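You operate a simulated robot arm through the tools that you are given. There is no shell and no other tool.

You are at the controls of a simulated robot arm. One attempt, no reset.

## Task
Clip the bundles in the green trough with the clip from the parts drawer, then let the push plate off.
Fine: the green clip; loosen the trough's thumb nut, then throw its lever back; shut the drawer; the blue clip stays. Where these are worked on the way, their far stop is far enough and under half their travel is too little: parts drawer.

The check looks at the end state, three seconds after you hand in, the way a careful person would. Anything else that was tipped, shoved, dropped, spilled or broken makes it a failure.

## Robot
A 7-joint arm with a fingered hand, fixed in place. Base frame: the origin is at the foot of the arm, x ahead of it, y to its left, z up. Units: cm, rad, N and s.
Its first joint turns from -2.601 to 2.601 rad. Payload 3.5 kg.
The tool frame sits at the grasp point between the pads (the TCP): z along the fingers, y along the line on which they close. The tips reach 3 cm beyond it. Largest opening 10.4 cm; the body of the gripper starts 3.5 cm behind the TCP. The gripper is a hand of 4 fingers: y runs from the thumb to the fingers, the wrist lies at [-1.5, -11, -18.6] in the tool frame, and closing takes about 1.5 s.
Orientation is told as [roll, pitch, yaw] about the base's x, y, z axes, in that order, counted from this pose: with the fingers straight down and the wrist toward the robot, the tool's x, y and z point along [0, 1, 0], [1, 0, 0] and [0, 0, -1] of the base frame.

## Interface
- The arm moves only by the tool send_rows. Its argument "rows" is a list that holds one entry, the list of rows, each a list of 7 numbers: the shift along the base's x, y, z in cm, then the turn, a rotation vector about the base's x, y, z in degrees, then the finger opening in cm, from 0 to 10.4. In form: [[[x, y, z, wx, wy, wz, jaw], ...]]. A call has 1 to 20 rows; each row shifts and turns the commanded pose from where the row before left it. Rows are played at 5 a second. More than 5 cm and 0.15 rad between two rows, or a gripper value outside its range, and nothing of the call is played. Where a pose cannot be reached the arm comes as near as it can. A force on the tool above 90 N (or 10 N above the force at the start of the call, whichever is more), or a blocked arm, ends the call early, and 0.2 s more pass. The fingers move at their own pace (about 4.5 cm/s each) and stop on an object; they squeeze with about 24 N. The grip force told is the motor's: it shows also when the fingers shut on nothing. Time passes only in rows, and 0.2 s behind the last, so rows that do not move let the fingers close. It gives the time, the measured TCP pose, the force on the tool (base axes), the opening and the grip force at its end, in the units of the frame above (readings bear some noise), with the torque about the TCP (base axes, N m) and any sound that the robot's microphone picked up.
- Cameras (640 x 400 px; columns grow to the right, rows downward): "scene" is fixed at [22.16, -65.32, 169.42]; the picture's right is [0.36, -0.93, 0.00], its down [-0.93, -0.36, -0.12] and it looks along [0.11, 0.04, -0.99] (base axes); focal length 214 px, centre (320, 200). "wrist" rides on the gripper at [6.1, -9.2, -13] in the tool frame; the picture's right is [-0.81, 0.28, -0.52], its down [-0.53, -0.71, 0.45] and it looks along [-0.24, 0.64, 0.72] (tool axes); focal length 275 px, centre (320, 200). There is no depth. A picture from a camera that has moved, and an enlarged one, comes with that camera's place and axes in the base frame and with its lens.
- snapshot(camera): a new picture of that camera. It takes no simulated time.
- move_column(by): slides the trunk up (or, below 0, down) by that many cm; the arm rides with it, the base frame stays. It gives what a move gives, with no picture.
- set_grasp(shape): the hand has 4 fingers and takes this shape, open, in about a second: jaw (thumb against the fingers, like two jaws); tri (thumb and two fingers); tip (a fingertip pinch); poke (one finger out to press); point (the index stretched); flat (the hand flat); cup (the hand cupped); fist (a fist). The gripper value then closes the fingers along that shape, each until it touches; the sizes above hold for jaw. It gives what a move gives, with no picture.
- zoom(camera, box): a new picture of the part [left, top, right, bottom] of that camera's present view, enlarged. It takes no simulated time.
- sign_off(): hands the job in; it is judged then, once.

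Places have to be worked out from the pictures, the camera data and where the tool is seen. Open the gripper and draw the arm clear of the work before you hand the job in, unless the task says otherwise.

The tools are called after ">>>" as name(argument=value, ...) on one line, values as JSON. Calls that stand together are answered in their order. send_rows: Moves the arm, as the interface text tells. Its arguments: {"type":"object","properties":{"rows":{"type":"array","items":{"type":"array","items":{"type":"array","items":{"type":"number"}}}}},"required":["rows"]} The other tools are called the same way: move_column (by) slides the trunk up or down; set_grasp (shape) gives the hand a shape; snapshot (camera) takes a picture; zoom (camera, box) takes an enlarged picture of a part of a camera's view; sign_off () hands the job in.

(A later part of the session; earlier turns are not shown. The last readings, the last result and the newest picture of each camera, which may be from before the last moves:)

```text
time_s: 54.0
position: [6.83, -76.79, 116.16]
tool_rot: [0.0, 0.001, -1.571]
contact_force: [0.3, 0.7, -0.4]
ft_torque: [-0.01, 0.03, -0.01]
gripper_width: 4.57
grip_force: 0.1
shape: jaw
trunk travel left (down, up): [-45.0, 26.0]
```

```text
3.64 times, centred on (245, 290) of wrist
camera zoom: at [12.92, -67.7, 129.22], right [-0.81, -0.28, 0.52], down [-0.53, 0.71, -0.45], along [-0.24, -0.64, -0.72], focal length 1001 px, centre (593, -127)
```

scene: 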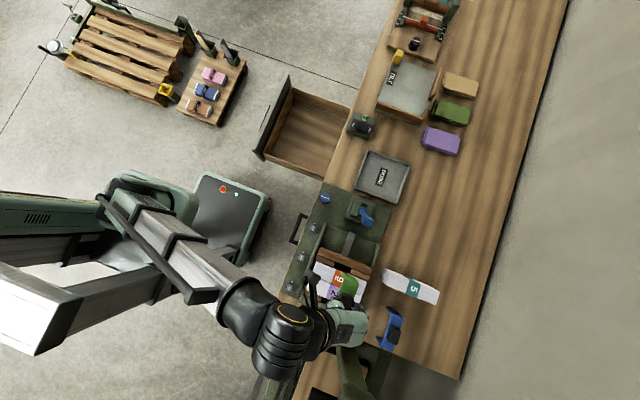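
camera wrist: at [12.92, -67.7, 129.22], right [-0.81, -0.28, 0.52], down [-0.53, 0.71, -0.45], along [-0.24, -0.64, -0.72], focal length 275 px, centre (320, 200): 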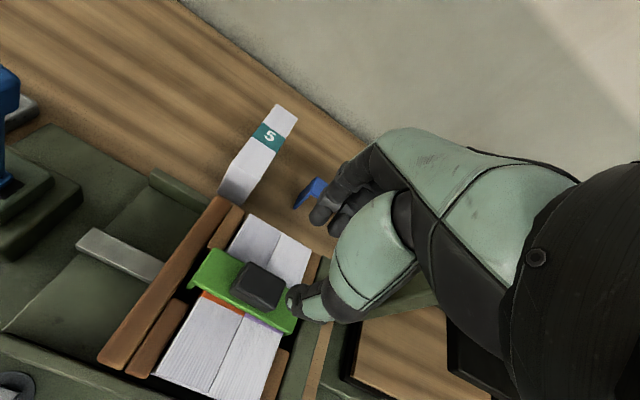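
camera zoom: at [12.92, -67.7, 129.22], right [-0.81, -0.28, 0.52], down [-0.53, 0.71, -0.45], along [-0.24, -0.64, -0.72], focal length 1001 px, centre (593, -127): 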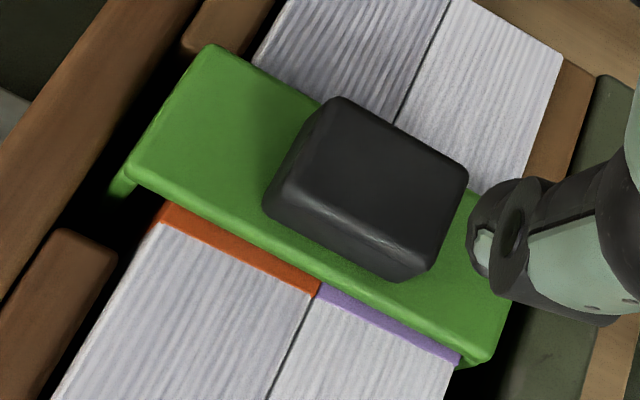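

The clip lies flat across both bundles with a leg in each notch. Next is the thumb nut: I back the hand out toward the front of the bench and over toward the blue knob to inspect it and the grey dials.

>>> send_rows(rows=[[[0, 3, 1, 0, 0, 0, 4.6], [0, 4, 1, 0, 0, 0, 4.6], [0, 4, 0, 0, 0, 0, 4.6], [0, 4, 0, 0, 0, 0, 4.6], [2, 3, 0, 0, 0, 0, 4.6], [4, 1, 0, 0, 0, 0, 4.6], [4.5, 0, 0, 0, 0, 0, 4.6], [4.5, 0, 0, 0, 0, 0, 4.6], [4.5, 0, 0, 0, 0, 0, 4.6], [4.5, 0, 0, 0, 0, 0, 4.6], [4.5, 0, 0, 0, 0, 0, 4.6]]])

>>> snapshot(camera="wrist")

>>> zoom(camera="scene", box=[270, 170, 400, 320])

```text
time_s: 56.4
position: [35.55, -57.71, 118.16]
tool_rot: [0.001, 0.001, -1.57]
contact_force: [0.1, 0.0, 0.5]
ft_torque: [-0.02, -0.01, 0.02]
gripper_width: 4.58
grip_force: 0.0
shape: jaw
trunk travel left (down, up): [-45.0, 26.0]
```

```text
taken
camera wrist: at [41.69, -48.69, 131.18], right [-0.81, -0.27, 0.52], down [-0.53, 0.71, -0.46], along [-0.24, -0.64, -0.72], focal length 275 px, centre (320, 200)
```

wrist: 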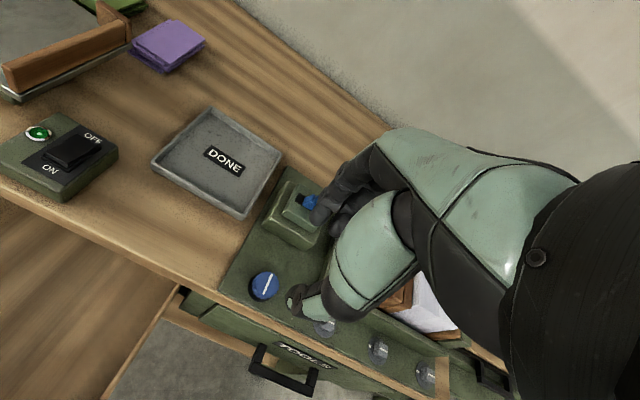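

```text
2.67 times, centred on (335, 245) of scene
camera zoom: at [22.16, -65.32, 169.42], right [0.36, -0.93, 0.0], down [-0.93, -0.36, -0.12], along [0.11, 0.04, -0.99], focal length 572 px, centre (280, 80)
```

zoom: 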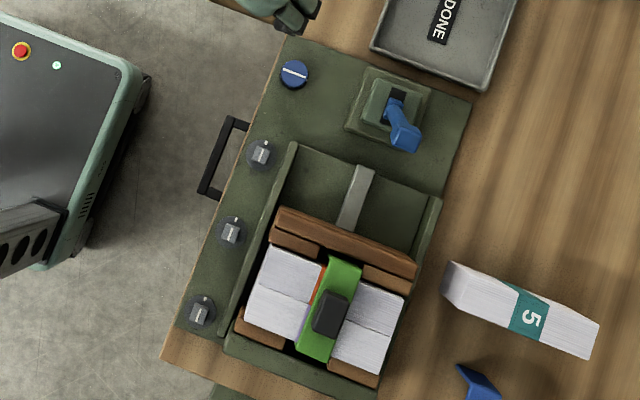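

>>> zoom(camera="wrist", box=[220, 240, 320, 320])

>>> zoom(camera="wrist", box=[300, 300, 460, 400])

>>> zoom(camera="scene", box=[300, 180, 380, 240])

>>> zoom(camera="scene", box=[270, 215, 340, 305])

```text
5.00 times, centred on (270, 280) of wrist
camera zoom: at [41.69, -48.69, 131.18], right [-0.81, -0.27, 0.52], down [-0.53, 0.71, -0.46], along [-0.24, -0.64, -0.72], focal length 1376 px, centre (570, -200)
```

zoom: 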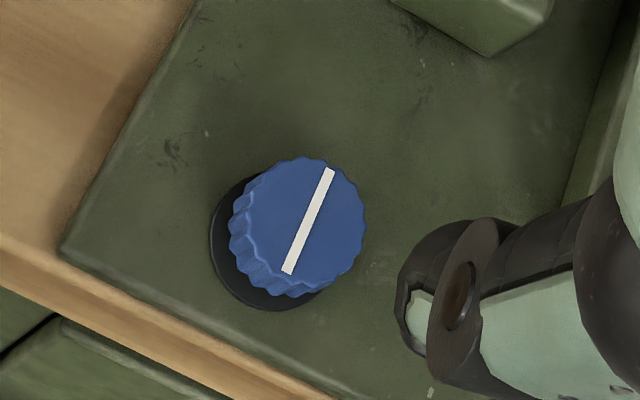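

```text
4.00 times, centred on (380, 350) of wrist
camera zoom: at [41.69, -48.69, 131.18], right [-0.81, -0.27, 0.52], down [-0.53, 0.71, -0.46], along [-0.24, -0.64, -0.72], focal length 1101 px, centre (80, -400)
```

zoom: 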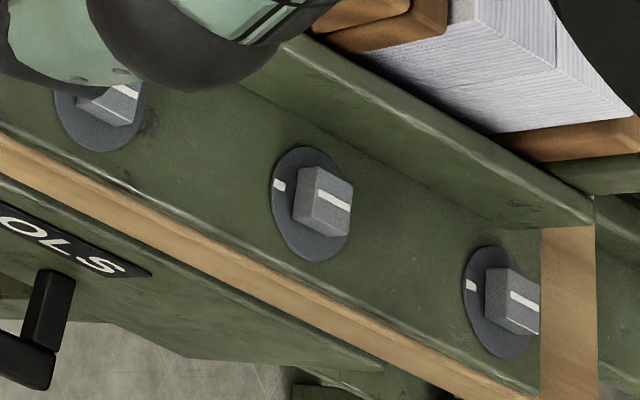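

```text
6.67 times, centred on (340, 210) of scene
camera zoom: at [22.16, -65.32, 169.42], right [0.36, -0.93, 0.0], down [-0.93, -0.36, -0.12], along [0.11, 0.04, -0.99], focal length 1430 px, centre (187, 133)
```

zoom: 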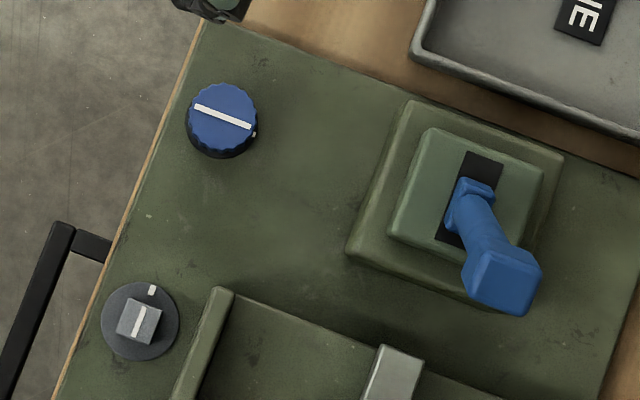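

```text
4.44 times, centred on (305, 260) of scene
camera zoom: at [22.16, -65.32, 169.42], right [0.36, -0.93, 0.0], down [-0.93, -0.36, -0.12], along [0.11, 0.04, -0.99], focal length 953 px, centre (387, -67)
```

zoom: 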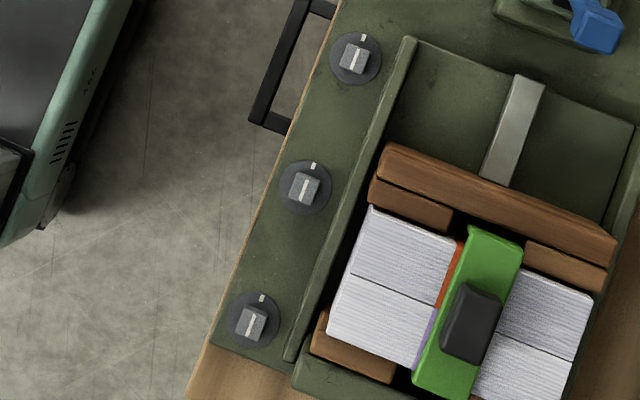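

The fluted blue knob with the white line, its end at a tick mark, is the thumb nut; its top centre is at about (32.0,−63.5,93.2) and the base plate at z≈90. I move above it and pre-turn the hand clockwise to leave room for a counter-clockwise (loosening) turn.

>>> send_rows(rows=[[[-0.8, -1.2, -2, 0, 0, -8, 6], [-0.8, -1.2, -2, 0, 0, -8, 6], [-0.8, -1.2, -2, 0, 0, -8, 6], [-0.8, -1.2, -3, 0, 0, -8, 6], [-0.35, -1.0, -3, 0, 0, -8, 6], [0, 0, 0, 0, 0, 0, 6]]])

>>> snapshot(camera="wrist")

>>> zoom(camera="scene", box=[260, 150, 400, 260])

```text
time_s: 57.8
position: [31.71, -63.79, 106.12]
tool_rot: [0.001, 0.001, -2.27]
contact_force: [-0.1, 0.0, -0.3]
ft_torque: [-0.01, -0.01, 0.0]
gripper_width: 5.98
grip_force: 0.0
shape: jaw
trunk travel left (down, up): [-45.0, 26.0]
```

```text
taken
camera wrist: at [42.33, -60.66, 119.17], right [-0.8, 0.31, 0.52], down [0.05, 0.89, -0.45], along [-0.6, -0.34, -0.72], focal length 275 px, centre (320, 200)
```

wrist: 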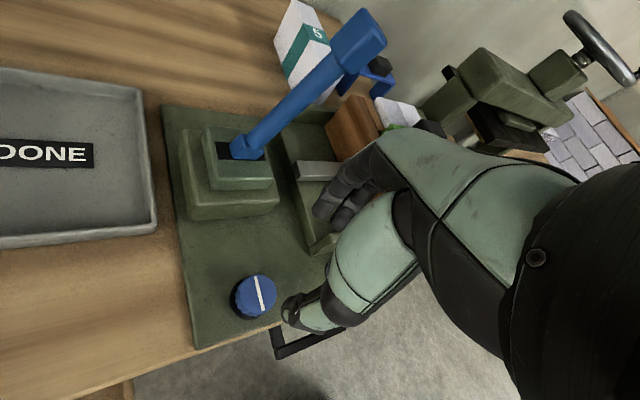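

```text
3.64 times, centred on (330, 205) of scene
camera zoom: at [22.16, -65.32, 169.42], right [0.36, -0.93, 0.0], down [-0.93, -0.36, -0.12], along [0.11, 0.04, -0.99], focal length 780 px, centre (284, 182)
```

zoom: 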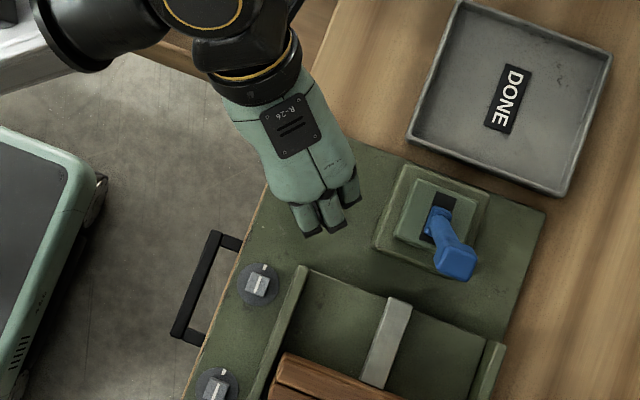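

Yaw −130° is reachable. I zoom in on the nut to refine its place from this side.

>>> zoom(camera="wrist", box=[200, 250, 320, 350])

>>> zoom(camera="wrist", box=[160, 0, 400, 230])

```text
4.00 times, centred on (260, 300) of wrist
camera zoom: at [42.33, -60.66, 119.17], right [-0.8, 0.31, 0.52], down [0.05, 0.89, -0.45], along [-0.6, -0.34, -0.72], focal length 1101 px, centre (560, -200)
```

zoom: 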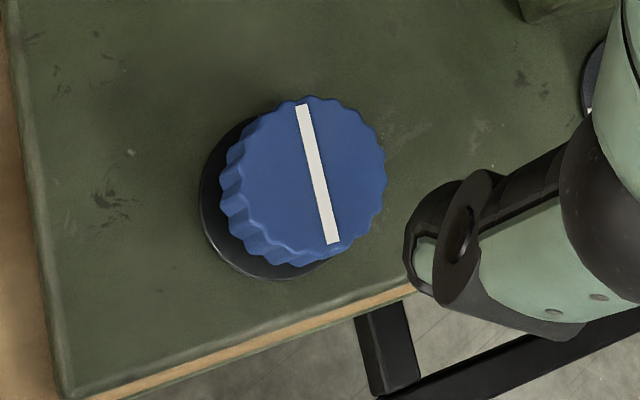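

```text
1.74 times, centred on (280, 115) of wrist
camera zoom: at [42.33, -60.66, 119.17], right [-0.8, 0.31, 0.52], down [0.05, 0.89, -0.45], along [-0.6, -0.34, -0.72], focal length 479 px, centre (390, 348)
```

zoom: 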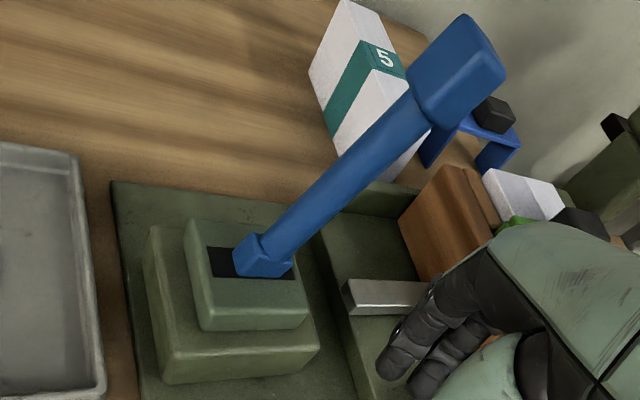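

The nut's centre refines to about (31.8,−63.35), top z≈93.5. I centre over it and come down with a 6 cm opening.

>>> send_rows(rows=[[[0.1, 0.44, 0, 0, 0, 0, 6], [0, 0, -2.5, 0, 0, 0, 6], [0, 0, -2.5, 0, 0, 0, 6], [0, 0, -2.5, 0, 0, 0, 6], [0, 0, -1.5, 0, 0, 0, 6], [0, 0, 0, 0, 0, 0, 6]]])

>>> snapshot(camera="wrist")

>>> zoom(camera="scene", box=[290, 170, 380, 240])

```text
time_s: 59.2
position: [31.9, -63.02, 97.09]
tool_rot: [0.0, -0.001, -2.269]
contact_force: [-0.8, 0.0, 0.0]
ft_torque: [-0.02, 0.02, -0.03]
gripper_width: 6.0
grip_force: 0.0
shape: jaw
trunk travel left (down, up): [-45.0, 26.0]
```

```text
taken
camera wrist: at [42.6, -60.06, 110.12], right [-0.8, 0.31, 0.52], down [0.05, 0.89, -0.46], along [-0.6, -0.34, -0.72], focal length 275 px, centre (320, 200)
```

wrist: 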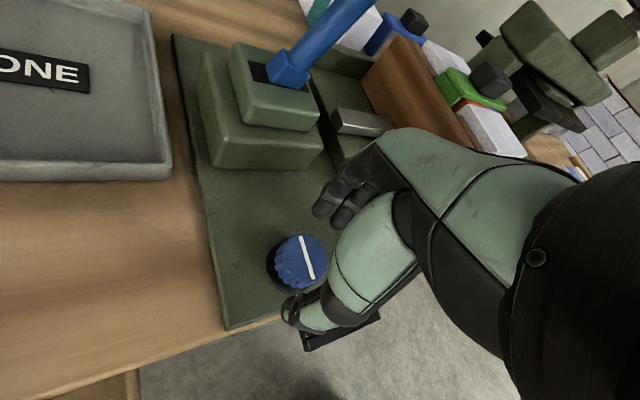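

```text
5.71 times, centred on (335, 205) of scene
camera zoom: at [22.16, -65.32, 169.42], right [0.36, -0.93, 0.0], down [-0.93, -0.36, -0.12], along [0.11, 0.04, -0.99], focal length 1226 px, centre (234, 171)
```

zoom: 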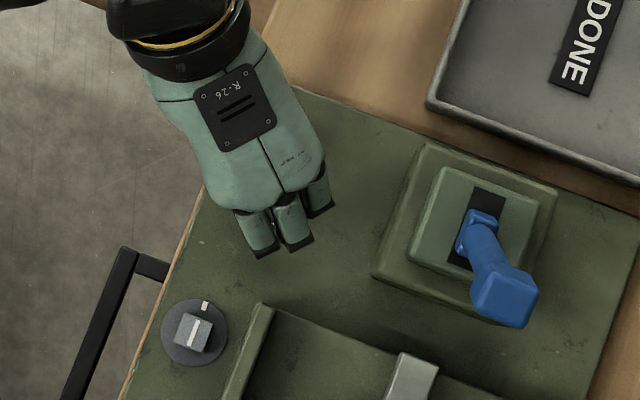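

I check the nut against the fingers in a zoom before the last few centimetres.

>>> zoom(camera="wrist", box=[240, 170, 400, 340])

```text
2.35 times, centred on (320, 255) of wrist
camera zoom: at [42.6, -60.06, 110.12], right [-0.8, 0.31, 0.52], down [0.05, 0.89, -0.46], along [-0.6, -0.34, -0.72], focal length 648 px, centre (320, 71)
```

zoom: 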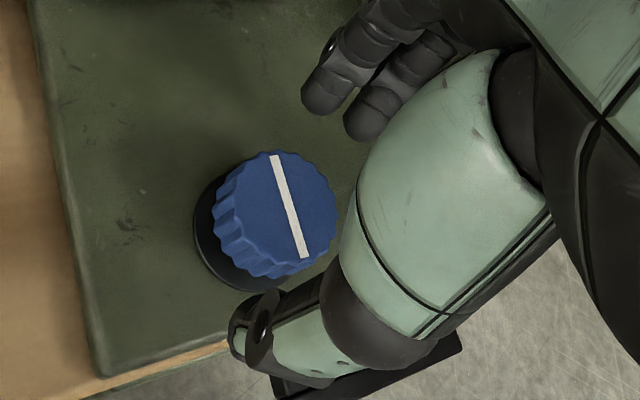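

The nut is at about (31.7,−63.4), so the hand is 0.4 cm off along the closing line. I correct that, go down to z≈94.2 and close on the nut.

>>> send_rows(rows=[[[-0.2, -0.35, 0, 0, 0, 0, 6], [0, 0, -1.2, 0, 0, 0, 6], [0, 0, -1.0, 0, 0, 0, 6], [0, 0, -0.7, 0, 0, 0, 6], [0, 0, 0, 0, 0, 0, 6]]])

>>> zoom(camera="wrist", box=[240, 170, 400, 340])

```text
time_s: 60.4
position: [31.68, -63.49, 94.3]
tool_rot: [0.0, -0.001, -2.268]
contact_force: [0.7, 0.2, 0.2]
ft_torque: [0.05, 0.0, -0.01]
gripper_width: 5.99
grip_force: 0.1
shape: jaw
trunk travel left (down, up): [-45.0, 26.0]
```

```text
2.35 times, centred on (320, 255) of wrist
camera zoom: at [42.38, -60.53, 107.29], right [-0.8, 0.31, 0.52], down [0.05, 0.89, -0.45], along [-0.6, -0.34, -0.72], focal length 648 px, centre (320, 71)
```

zoom: 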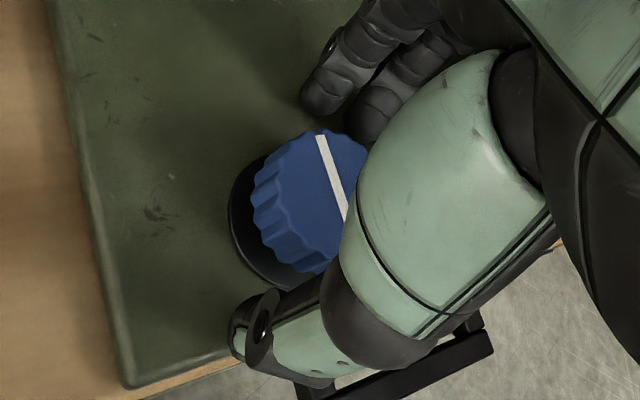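

No contact, with the nut between thumb and fingers. I close on it.

>>> send_rows(rows=[[[0, 0, 0, 0, 0, 0, 0], [0, 0, 0, 0, 0, 0, 0], [0, 0, 0, 0, 0, 0, 0], [0, 0, 0, 0, 0, 0, 0], [0, 0, 0, 0, 0, 0, 0], [0, 0, 0, 0, 0, 0, 0], [0, 0, 0, 0, 0, 0, 0]]])

>>> zoom(camera="wrist", box=[240, 170, 400, 340])

```text
time_s: 62.0
position: [31.72, -63.53, 94.22]
tool_rot: [-0.001, 0.0, -2.268]
contact_force: [2.5, 2.1, -4.4]
ft_torque: [0.07, -0.07, 0.02]
gripper_width: 3.04
grip_force: 24.5
shape: jaw
trunk travel left (down, up): [-45.0, 26.0]
```

```text
2.35 times, centred on (320, 255) of wrist
camera zoom: at [42.43, -60.52, 107.27], right [-0.8, 0.31, 0.52], down [0.05, 0.89, -0.45], along [-0.6, -0.34, -0.72], focal length 648 px, centre (320, 71)
```

zoom: 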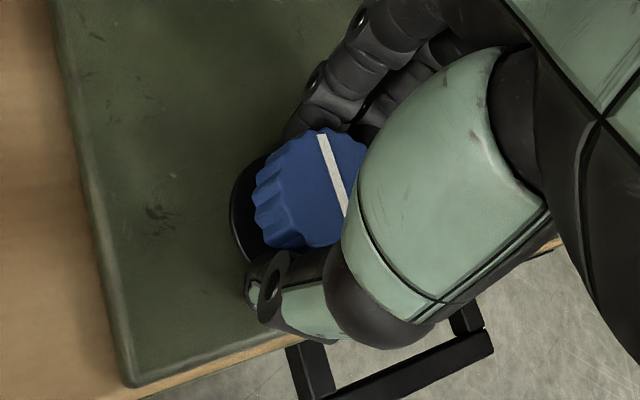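

Held at 3.0 cm. I turn the hand counter-clockwise about the nut axis in small steps, watching the torque and the white line.

>>> send_rows(rows=[[[0, 0, 0, 0, 0, 6, 0], [0, 0, 0, 0, 0, 8, 0], [0, 0, 0, 0, 0, 8, 0], [0, 0, 0, 0, 0, 0, 0]]])

>>> snapshot(camera="wrist")

>>> zoom(camera="scene", box=[290, 170, 380, 240])

```text
time_s: 63.0
position: [31.79, -63.57, 94.31]
tool_rot: [0.0, 0.0, -1.884]
contact_force: [5.0, 1.0, -4.4]
ft_torque: [0.1, -0.09, 0.0]
gripper_width: 3.02
grip_force: 24.0
shape: jaw
trunk travel left (down, up): [-45.0, 26.0]
```

```text
taken
camera wrist: at [40.46, -56.7, 107.28], right [-0.86, -0.01, 0.52], down [-0.29, 0.84, -0.45], along [-0.43, -0.54, -0.72], focal length 275 px, centre (320, 200)
```

wrist: 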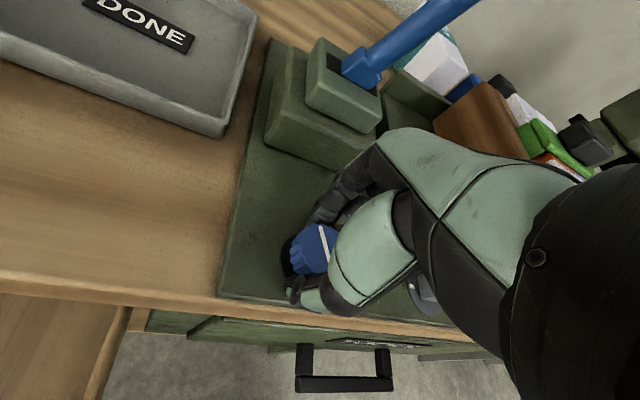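

```text
5.71 times, centred on (335, 205) of scene
camera zoom: at [22.16, -65.32, 169.42], right [0.36, -0.93, 0.0], down [-0.93, -0.36, -0.12], along [0.11, 0.04, -0.99], focal length 1226 px, centre (234, 171)
```

zoom: 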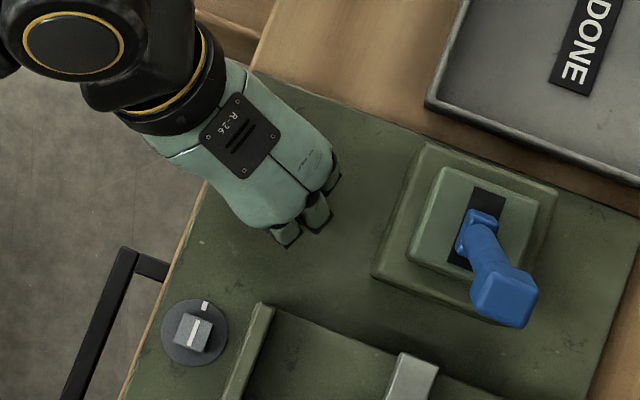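

I zoom to see whether the white line kept its angle relative to the hand, meaning the nut turned with it.

>>> zoom(camera="wrist", box=[240, 170, 400, 340])

```text
2.35 times, centred on (320, 255) of wrist
camera zoom: at [40.46, -56.7, 107.28], right [-0.86, -0.01, 0.52], down [-0.29, 0.84, -0.45], along [-0.43, -0.54, -0.72], focal length 648 px, centre (320, 71)
```

zoom: 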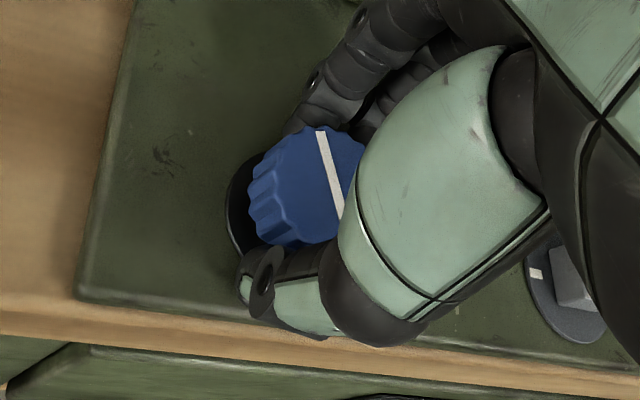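

The line keeps its angle in the hand, so the nut is turning with it (about 22° so far). I continue turning counter-clockwise.

>>> send_rows(rows=[[[0, 0, 0, 0, 0, 8, 0], [0, 0, 0, 0, 0, 8, 0], [0, 0, 0, 0, 0, 8, 0], [0, 0, 0, 0, 0, 8, 0], [0, 0, 0, 0, 0, 8, 0], [0, 0, 0, 0, 0, 8, 0], [0, 0, 0, 0, 0, 0, 0]]])

>>> zoom(camera="wrist", box=[240, 170, 400, 340])

>>> zoom(camera="scene", box=[270, 150, 380, 240])

```text
time_s: 64.6
position: [31.91, -63.52, 94.16]
tool_rot: [0.0, 0.001, -1.045]
contact_force: [5.5, 5.0, -3.2]
ft_torque: [0.15, -0.06, 0.01]
gripper_width: 2.99
grip_force: 24.4
shape: jaw
trunk travel left (down, up): [-45.0, 26.0]
```

```text
2.35 times, centred on (320, 255) of wrist
camera zoom: at [32.55, -52.49, 107.27], right [-0.56, -0.64, 0.52], down [-0.82, 0.35, -0.45], along [0.11, -0.68, -0.72], focal length 648 px, centre (320, 71)
```

zoom: 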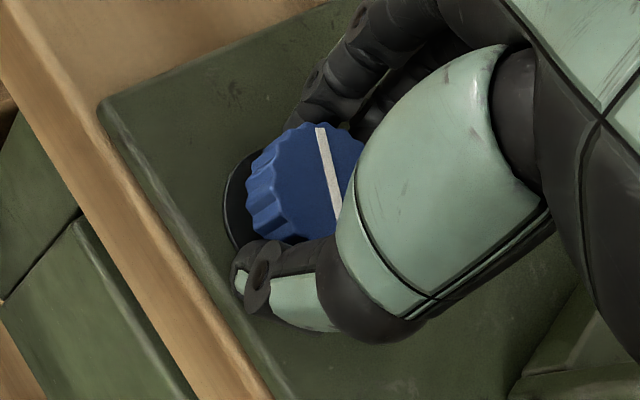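

```text
4.44 times, centred on (325, 195) of scene
camera zoom: at [22.16, -65.32, 169.42], right [0.36, -0.93, 0.0], down [-0.93, -0.36, -0.12], along [0.11, 0.04, -0.99], focal length 953 px, centre (298, 222)
```

zoom: 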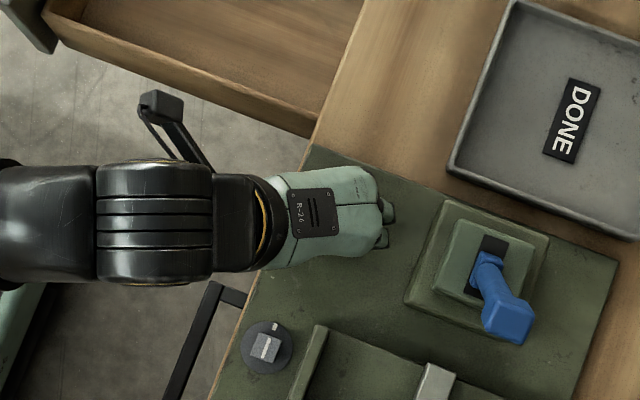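

70° turned so far with very little torque. I keep going, watching for a stop.

>>> send_rows(rows=[[[0, 0, 0, 0, 0, 8, 0], [0, 0, 0, 0, 0, 8, 0], [0, 0, 0, 0, 0, 8, 0], [0, 0, 0, 0, 0, 8, 0], [0, 0, 0, 0, 0, 8, 0], [0, 0, 0, 0, 0, 0, 0]]])

>>> zoom(camera="wrist", box=[240, 170, 400, 340])

>>> zoom(camera="scene", box=[270, 150, 380, 240])

```text
time_s: 66.0
position: [31.67, -63.44, 94.22]
tool_rot: [-0.001, 0.0, -0.348]
contact_force: [1.4, -0.5, -3.9]
ft_torque: [0.01, 0.03, -0.26]
gripper_width: 2.96
grip_force: 24.2
shape: jaw
trunk travel left (down, up): [-45.0, 26.0]
```

```text
2.35 times, centred on (320, 255) of wrist
camera zoom: at [25.25, -54.74, 107.23], right [-0.02, -0.86, 0.52], down [-0.85, -0.26, -0.45], along [0.52, -0.45, -0.72], focal length 648 px, centre (320, 71)
```

zoom: 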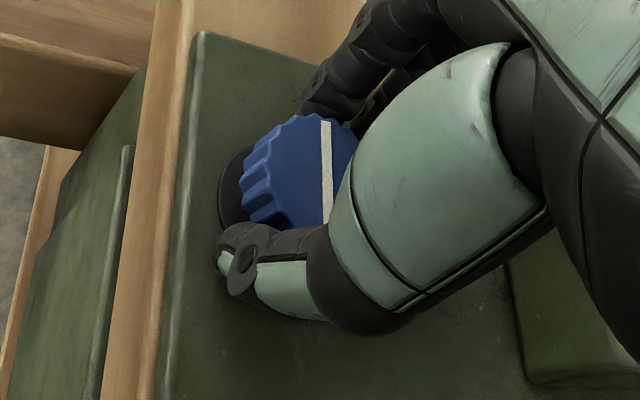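

```text
4.44 times, centred on (325, 195) of scene
camera zoom: at [22.16, -65.32, 169.42], right [0.36, -0.93, 0.0], down [-0.93, -0.36, -0.12], along [0.11, 0.04, -0.99], focal length 953 px, centre (298, 222)
```

zoom: 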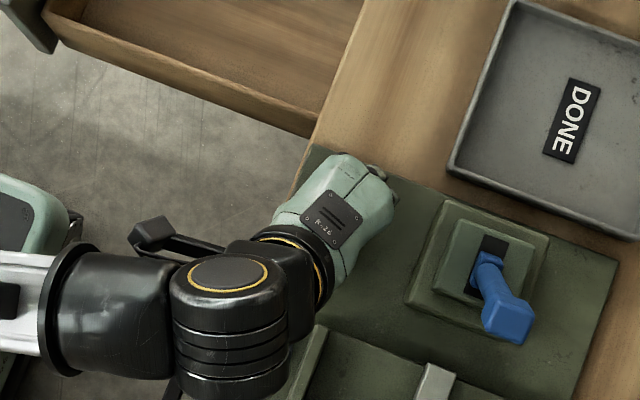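

The white line now runs along x (it started along y), so the nut has turned 90° counter-clockwise, and the 0.26 N·m torque shows it has reached its stop. I open the fingers and lift off.

>>> send_rows(rows=[[[0, 0, 0, 0, 0, -3, 0], [0, 0, 0, 0, 0, 0, 6], [0, 0, 0, 0, 0, 0, 6], [0, 0, 0, 0, 0, 0, 6], [0, 0, 1.5, 0, 0, 0, 6], [0, 0, 2.5, 0, 0, 0, 6], [0, 0, 3, 0, 0, 0, 6], [0, 0, 3, 0, 0, 0, 6], [0, 0, 3, 0, 0, 0, 6], [0, 0, 3, 0, 0, 0, 6]]])

>>> snapshot(camera="wrist")

>>> zoom(camera="scene", box=[270, 150, 400, 260])

```text
time_s: 68.2
position: [31.6, -63.38, 110.24]
tool_rot: [-0.001, 0.001, -0.4]
contact_force: [0.3, 0.3, -0.1]
ft_torque: [0.01, 0.0, 0.02]
gripper_width: 5.96
grip_force: 0.0
shape: jaw
trunk travel left (down, up): [-45.0, 26.0]
```

```text
taken
camera wrist: at [25.56, -54.31, 123.35], right [-0.06, -0.85, 0.52], down [-0.86, -0.21, -0.46], along [0.5, -0.48, -0.72], focal length 275 px, centre (320, 200)
```

wrist: 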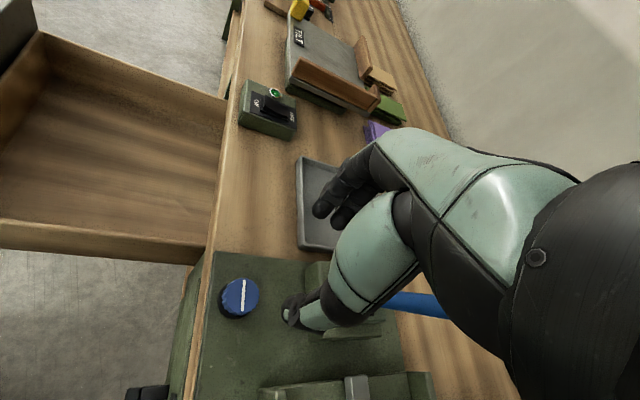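

```text
3.64 times, centred on (335, 205) of scene
camera zoom: at [22.16, -65.32, 169.42], right [0.36, -0.93, 0.0], down [-0.93, -0.36, -0.12], along [0.11, 0.04, -0.99], focal length 780 px, centre (266, 182)
```

zoom: 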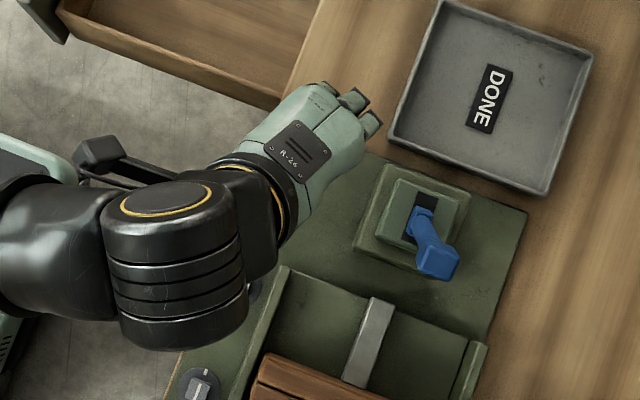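

The nut is turned a full 90°. Now the lever: its head is at about (27.1,−77.5,111) and it leans toward −x over a slot running along x, so "back" is toward +x. I raise, turn the hand back to face the bench, and line up in front of the lever.

>>> send_rows(rows=[[[-0.5, 0.5, 2, 0, 0, -8, 6], [-0.5, 0.5, 2, 0, 0, -8, 6], [-0.5, 0.5, 2, 0, 0, -8.4, 6], [-0.5, 0.5, 2, 0, 0, -8.4, 6], [-0.5, 0.5, 2, 0, 0, -8.4, 6], [-0.5, 0.5, 2, 0, 0, -8.4, 6], [-0.5, 0, 0, 0, 0, -8.4, 6], [-0.5, 0, 0, 0, 0, -8.4, 6], [0, 0, 0, 0, 0, 0, 6]]])

>>> snapshot(camera="wrist")

>>> zoom(camera="scene", box=[290, 180, 400, 260])

```text
time_s: 70.2
position: [27.65, -60.39, 122.39]
tool_rot: [0.0, -0.001, -1.561]
contact_force: [-0.1, 0.0, 0.2]
ft_torque: [0.0, 0.01, 0.01]
gripper_width: 5.98
grip_force: 0.1
shape: jaw
trunk travel left (down, up): [-45.0, 26.0]
```

```text
taken
camera wrist: at [33.67, -51.3, 135.33], right [-0.81, -0.28, 0.52], down [-0.54, 0.71, -0.46], along [-0.24, -0.65, -0.72], focal length 275 px, centre (320, 200)
```

wrist: 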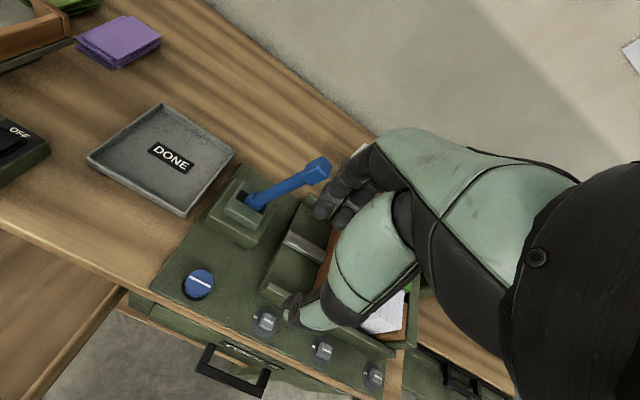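

```text
5.00 times, centred on (345, 220) of scene
camera zoom: at [22.16, -65.32, 169.42], right [0.36, -0.93, 0.0], down [-0.93, -0.36, -0.12], along [0.11, 0.04, -0.99], focal length 1072 px, centre (195, 100)
```

zoom: 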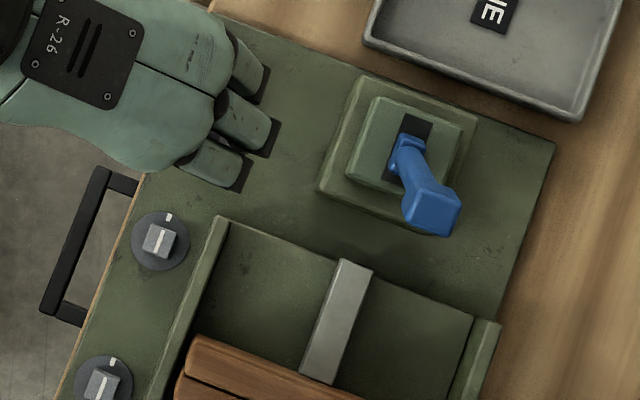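

The lever head comes out at about (27.6,−76.9,111.8) from the two views. I zoom in for its size before gripping it.

>>> zoom(camera="wrist", box=[200, 130, 360, 250])

```text
3.33 times, centred on (280, 190) of wrist
camera zoom: at [33.67, -51.3, 135.33], right [-0.81, -0.28, 0.52], down [-0.54, 0.71, -0.46], along [-0.24, -0.65, -0.72], focal length 918 px, centre (453, 233)
```

zoom: 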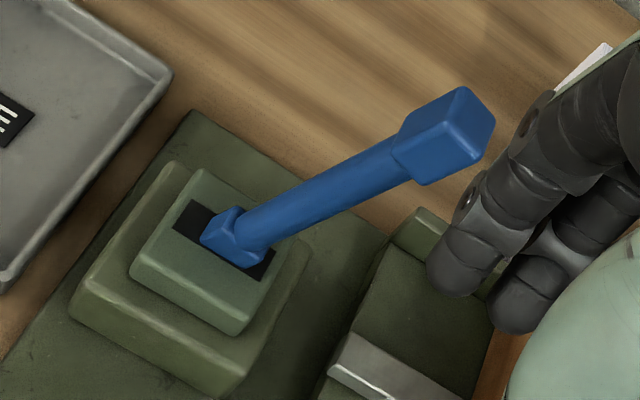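

The head is about 2.5 cm wide in y and centred near (27.5,−76.9,111.4), with the pivot near (32,−77,96). I move over it with the fingers open, high enough to clear it.

>>> send_rows(rows=[[[0, -3.5, 0, 0, 0, -0.6, 6], [0, -4, 0, 0, 0, 0, 6], [0, -4, 0, 0, 0, 0, 6], [0, -4, 0, 0, 0, 0, 6], [-0.1, -1.0, 0, 0, 0, 0, 6], [0, 0, -2, 0, 0, 0, 6], [0, 0, 0, 0, 0, 0, 6]]])

>>> snapshot(camera="wrist")

>>> zoom(camera="scene", box=[290, 160, 420, 260])

```text
time_s: 71.8
position: [27.74, -77.08, 120.1]
tool_rot: [-0.002, 0.0, -1.57]
contact_force: [-0.5, -0.2, -0.4]
ft_torque: [-0.01, 0.0, 0.0]
gripper_width: 5.96
grip_force: 0.1
shape: jaw
trunk travel left (down, up): [-45.0, 26.0]
```

```text
taken
camera wrist: at [33.83, -67.93, 133.21], right [-0.81, -0.28, 0.52], down [-0.53, 0.71, -0.45], along [-0.24, -0.64, -0.72], focal length 275 px, centre (320, 200)
```

wrist: 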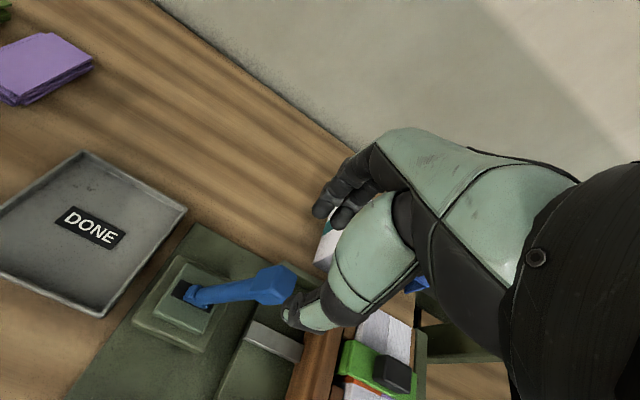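

```text
4.00 times, centred on (355, 210) of scene
camera zoom: at [22.16, -65.32, 169.42], right [0.36, -0.93, 0.0], down [-0.93, -0.36, -0.12], along [0.11, 0.04, -0.99], focal length 858 px, centre (180, 160)
```

zoom: 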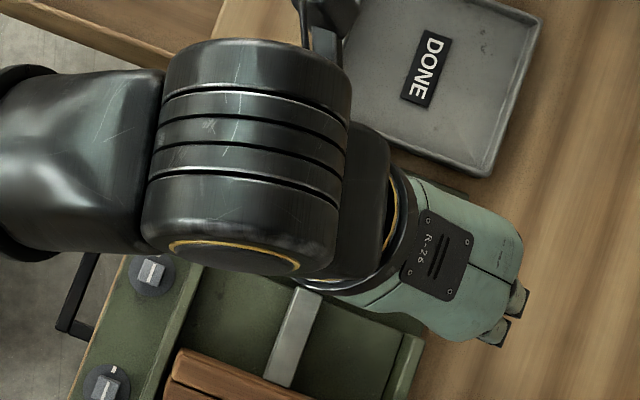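

>>> zoom(camera="wrist", box=[160, 240, 340, 350])

```text
3.56 times, centred on (250, 295) of wrist
camera zoom: at [33.83, -67.93, 133.21], right [-0.81, -0.28, 0.52], down [-0.53, 0.71, -0.45], along [-0.24, -0.64, -0.72], focal length 979 px, centre (569, -138)
```

zoom: 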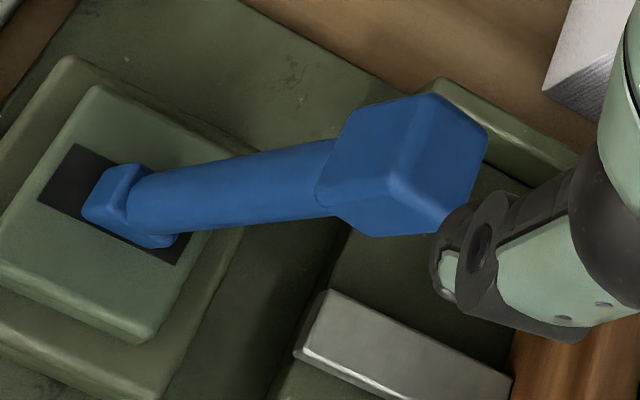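

The head's centre is at about (27.5,−76.7,111). I nudge over it and lower until the fingers straddle it.

>>> send_rows(rows=[[[-0.15, 0.35, -1, 0, 0, 0, 6], [0, 0, -2, 0, 0, 0, 6], [0, 0, -2, 0, 0, 0, 6], [0, 0, -2, 0, 0, 0, 6], [0, 0, -1, 0, 0, 0, 6], [0, 0, 0, 0, 0, 0, 6]]])

>>> zoom(camera="wrist", box=[180, 160, 420, 350])

```text
time_s: 73.2
position: [27.48, -76.55, 112.18]
tool_rot: [0.0, 0.0, -1.571]
contact_force: [0.1, 0.3, 0.3]
ft_torque: [0.03, 0.01, 0.0]
gripper_width: 5.97
grip_force: 0.1
shape: jaw
trunk travel left (down, up): [-45.0, 26.0]
```

```text
2.11 times, centred on (300, 255) of wrist
camera zoom: at [33.7, -67.47, 125.23], right [-0.81, -0.28, 0.52], down [-0.53, 0.71, -0.45], along [-0.24, -0.64, -0.72], focal length 580 px, centre (362, 84)
```

zoom: 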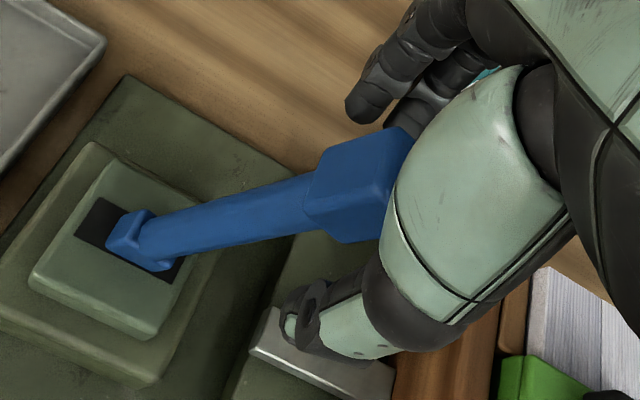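

The head is between thumb and fingers with no contact. I close on it.

>>> send_rows(rows=[[[0, 0, -0.4, 0, 0, 0, 4], [0, 0, 0, 0, 0, 0, 0], [0, 0, 0, 0, 0, 0, 0], [0, 0, 0, 0, 0, 0, 0], [0, 0, 0, 0, 0, 0, 0], [0, 0, 0, 0, 0, 0, 0], [0, 0, 0, 0, 0, 0, 0]]])

>>> zoom(camera="wrist", box=[180, 160, 420, 350])

```text
time_s: 74.8
position: [27.68, -76.59, 111.66]
tool_rot: [-0.001, 0.001, -1.57]
contact_force: [1.5, 8.2, -6.5]
ft_torque: [0.28, 0.0, -0.04]
gripper_width: 1.78
grip_force: 23.7
shape: jaw
trunk travel left (down, up): [-45.0, 26.0]
```

```text
2.11 times, centred on (300, 255) of wrist
camera zoom: at [33.75, -67.43, 124.82], right [-0.81, -0.28, 0.52], down [-0.53, 0.71, -0.45], along [-0.24, -0.64, -0.72], focal length 580 px, centre (362, 84)
```

zoom: 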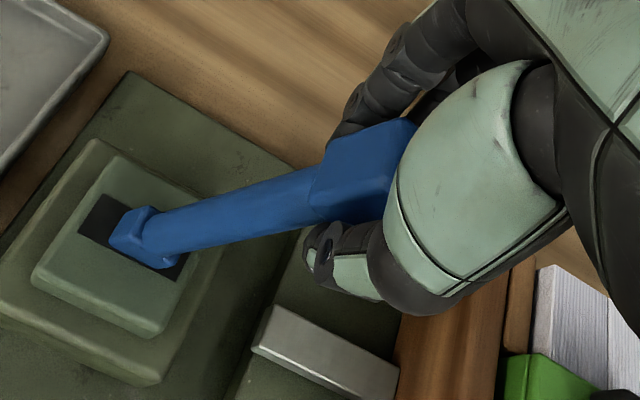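

The head is held. I swing it toward +x along its arc in small steps and watch the force.

>>> send_rows(rows=[[[0.6, 0, 0.16, 0, 0, 0, 0], [0.65, 0, 0.16, 0, 0, 0, 0], [0.65, 0, 0.1, 0, 0, 0, 0], [0.65, 0, 0.1, 0, 0, 0, 0], [0, 0, 0, 0, 0, 0, 0]]])

>>> zoom(camera="wrist", box=[180, 160, 420, 350])

```text
time_s: 76.0
position: [30.2, -76.61, 112.32]
tool_rot: [-0.001, -0.002, -1.57]
contact_force: [-1.4, 11.4, -10.8]
ft_torque: [0.35, 0.14, -0.06]
gripper_width: 1.7
grip_force: 23.9
shape: jaw
trunk travel left (down, up): [-45.0, 26.0]
```

```text
2.11 times, centred on (300, 255) of wrist
camera zoom: at [36.31, -67.49, 125.42], right [-0.81, -0.28, 0.52], down [-0.53, 0.71, -0.45], along [-0.24, -0.64, -0.72], focal length 580 px, centre (362, 84)
```

zoom: 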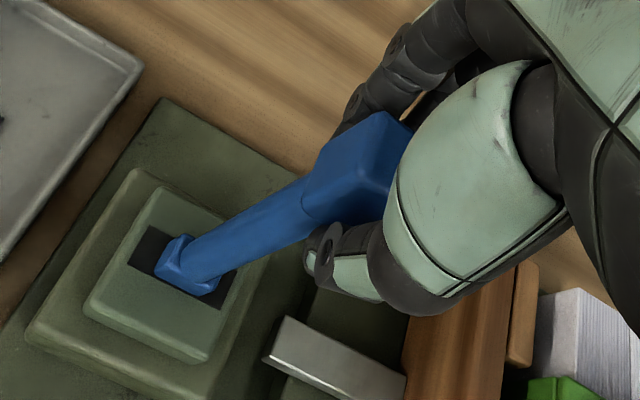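

The lever follows. I continue along the arc.

>>> send_rows(rows=[[[0.65, 0, 0.05, 0, 0, 0, 0], [0.65, 0, 0.05, 0, 0, 0, 0], [0.65, 0, 0, 0, 0, 0, 0], [0.65, 0, 0, 0, 0, 0, 0], [0.65, 0, -0.05, 0, 0, 0, 0], [0.65, 0, -0.05, 0, 0, 0, 0], [0, 0, 0, 0, 0, 0, 0]]])

>>> snapshot(camera="wrist")

>>> zoom(camera="scene", box=[290, 160, 420, 330])

```text
time_s: 77.6
position: [33.77, -76.56, 112.4]
tool_rot: [-0.001, -0.001, -1.571]
contact_force: [-3.6, 9.2, -9.9]
ft_torque: [0.22, 0.27, -0.14]
gripper_width: 1.72
grip_force: 23.5
shape: jaw
trunk travel left (down, up): [-45.0, 26.0]
```

```text
taken
camera wrist: at [39.98, -67.51, 125.4], right [-0.81, -0.28, 0.52], down [-0.53, 0.71, -0.45], along [-0.24, -0.64, -0.72], focal length 275 px, centre (320, 200)
```

wrist: 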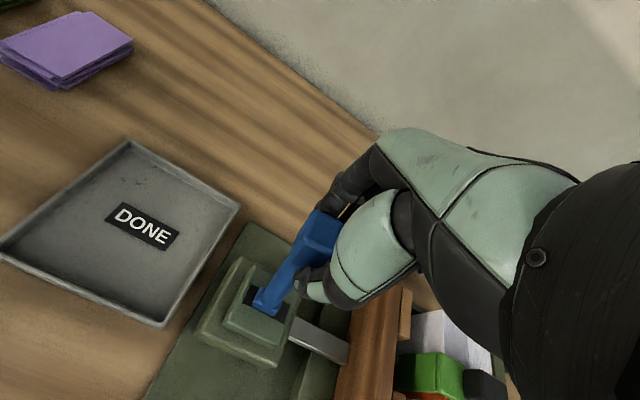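

```text
2.35 times, centred on (355, 245) of scene
camera zoom: at [22.16, -65.32, 169.42], right [0.36, -0.93, 0.0], down [-0.93, -0.36, -0.12], along [0.11, 0.04, -0.99], focal length 505 px, centre (238, 94)
```

zoom: 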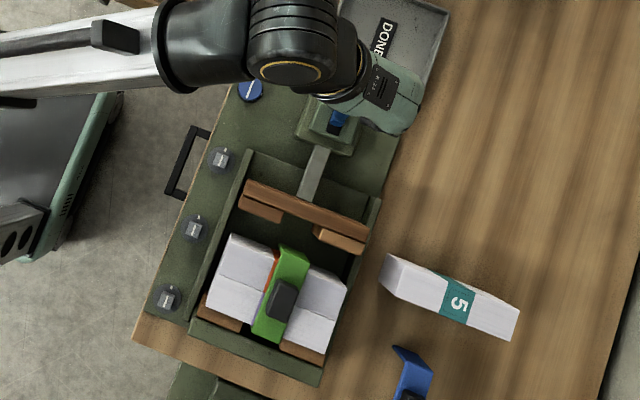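

The push plate is backing away from the bundles, and the clip holds them. I carry the lever on to its far stop.

>>> send_rows(rows=[[[0.65, 0, -0.1, 0, 0, 0, 0], [0.65, 0, -0.1, 0, 0, 0, 0], [0.65, 0, -0.15, 0, 0, 0, 0], [0.65, 0, -0.15, 0, 0, 0, 0], [0.6, 0, -0.2, 0, 0, 0, 0], [0, 0, 0, 0, 0, 0, 0]]])

>>> zoom(camera="wrist", box=[180, 160, 420, 400])

>>> zoom(camera="scene", box=[290, 160, 420, 330])

```text
time_s: 79.0
position: [37.18, -76.69, 111.67]
tool_rot: [0.0, -0.001, -1.57]
contact_force: [-9.1, 9.7, -13.5]
ft_torque: [0.13, 0.31, -0.12]
gripper_width: 1.65
grip_force: 24.0
shape: jaw
trunk travel left (down, up): [-45.0, 26.0]
```

```text
1.67 times, centred on (300, 280) of wrist
camera zoom: at [43.28, -67.54, 124.66], right [-0.81, -0.28, 0.52], down [-0.53, 0.71, -0.45], along [-0.24, -0.64, -0.73], focal length 459 px, centre (353, 67)
```

zoom: 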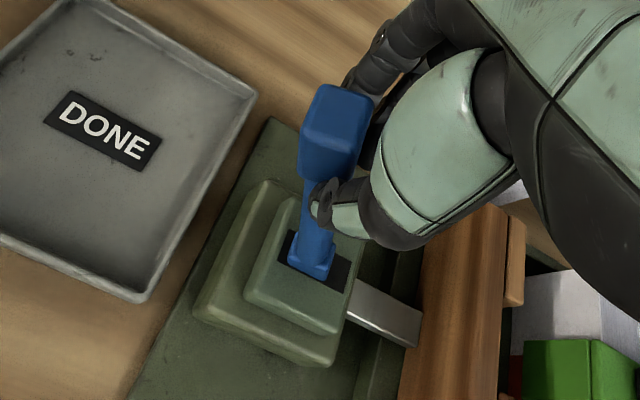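

```text
2.35 times, centred on (355, 245) of scene
camera zoom: at [22.16, -65.32, 169.42], right [0.36, -0.93, 0.0], down [-0.93, -0.36, -0.12], along [0.11, 0.04, -0.99], focal length 505 px, centre (238, 94)
```

zoom: 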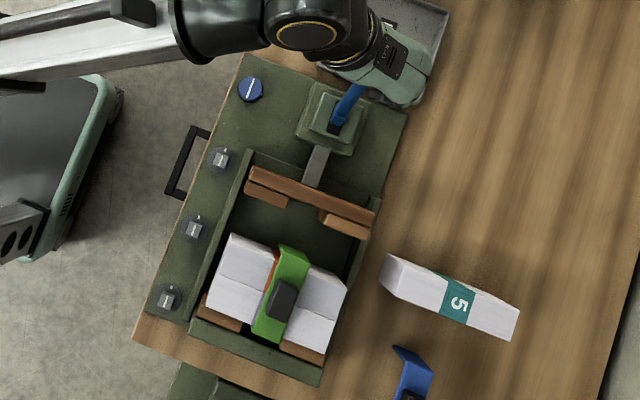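

The lever still moves freely and the plate has retracted further. I continue until it stops.

>>> send_rows(rows=[[[0.6, 0, -0.25, 0, 0, 0, 0], [0.6, 0, -0.28, 0, 0, 0, 0], [0.6, 0, -0.3, 0, 0, 0, 0], [0.6, 0, -0.3, 0, 0, 0, 0], [0, 0, 0, 0, 0, 0, 0]]])

>>> zoom(camera="wrist", box=[180, 160, 420, 400])

>>> zoom(camera="scene", box=[290, 160, 420, 330])

```text
time_s: 80.4
position: [37.54, -76.68, 111.36]
tool_rot: [-0.021, -0.011, -1.594]
contact_force: [-50.1, 9.9, 24.8]
ft_torque: [0.12, 1.27, -0.47]
gripper_width: 1.87
grip_force: 24.0
shape: jaw
trunk travel left (down, up): [-45.0, 26.0]
stopped in row 5: the force on the tool passed its limit at 90 N (the readings are from after the stop); the commanded pose is now the measured one
```

```text
1.67 times, centred on (300, 280) of wrist
camera zoom: at [44.18, -67.5, 124.15], right [-0.8, -0.25, 0.54], down [-0.53, 0.72, -0.45], along [-0.27, -0.65, -0.71], focal length 459 px, centre (353, 67)
```

zoom: 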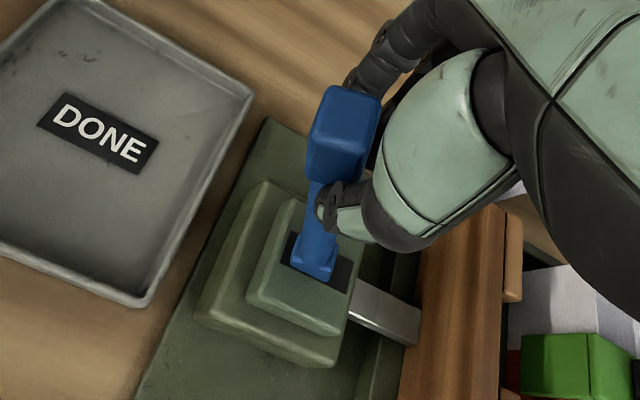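

```text
2.35 times, centred on (355, 245) of scene
camera zoom: at [22.16, -65.32, 169.42], right [0.36, -0.93, 0.0], down [-0.93, -0.36, -0.12], along [0.11, 0.04, -0.99], focal length 505 px, centre (238, 94)
```

zoom: 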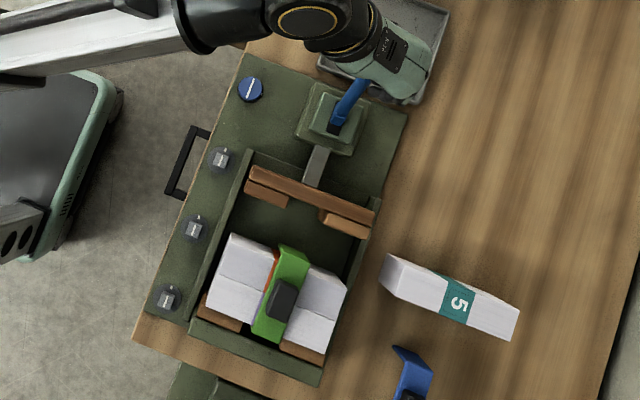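

The lever is at its far stop (the symmetric +x lean), and the call stopped on force there. I ease off, open the fingers and lift clear.

>>> send_rows(rows=[[[-0.3, 0, 0.05, 0, 0, 0, 1.0], [0, 0, 0, 0, 0, 0, 4], [0, 0, 0, 0, 0, 0, 6], [0, 0, 0, 0, 0, 0, 6], [0, 0, 0, 0, 0, 0, 6]]])

>>> zoom(camera="wrist", box=[180, 160, 420, 400])

```text
time_s: 81.6
position: [37.5, -76.52, 111.27]
tool_rot: [-0.019, -0.008, -1.591]
contact_force: [-47.7, 21.9, 13.2]
ft_torque: [0.19, 0.94, -0.72]
gripper_width: 5.22
grip_force: 0.1
shape: jaw
trunk travel left (down, up): [-45.0, 26.0]
```

```text
1.67 times, centred on (300, 280) of wrist
camera zoom: at [44.23, -67.47, 123.99], right [-0.81, -0.26, 0.53], down [-0.53, 0.72, -0.45], along [-0.27, -0.64, -0.72], focal length 459 px, centre (353, 67)
```

zoom: 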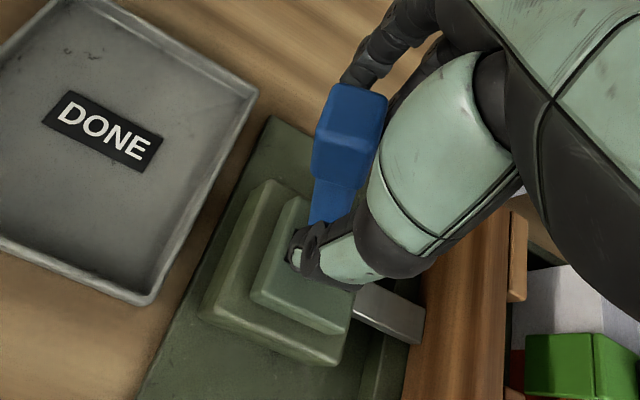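

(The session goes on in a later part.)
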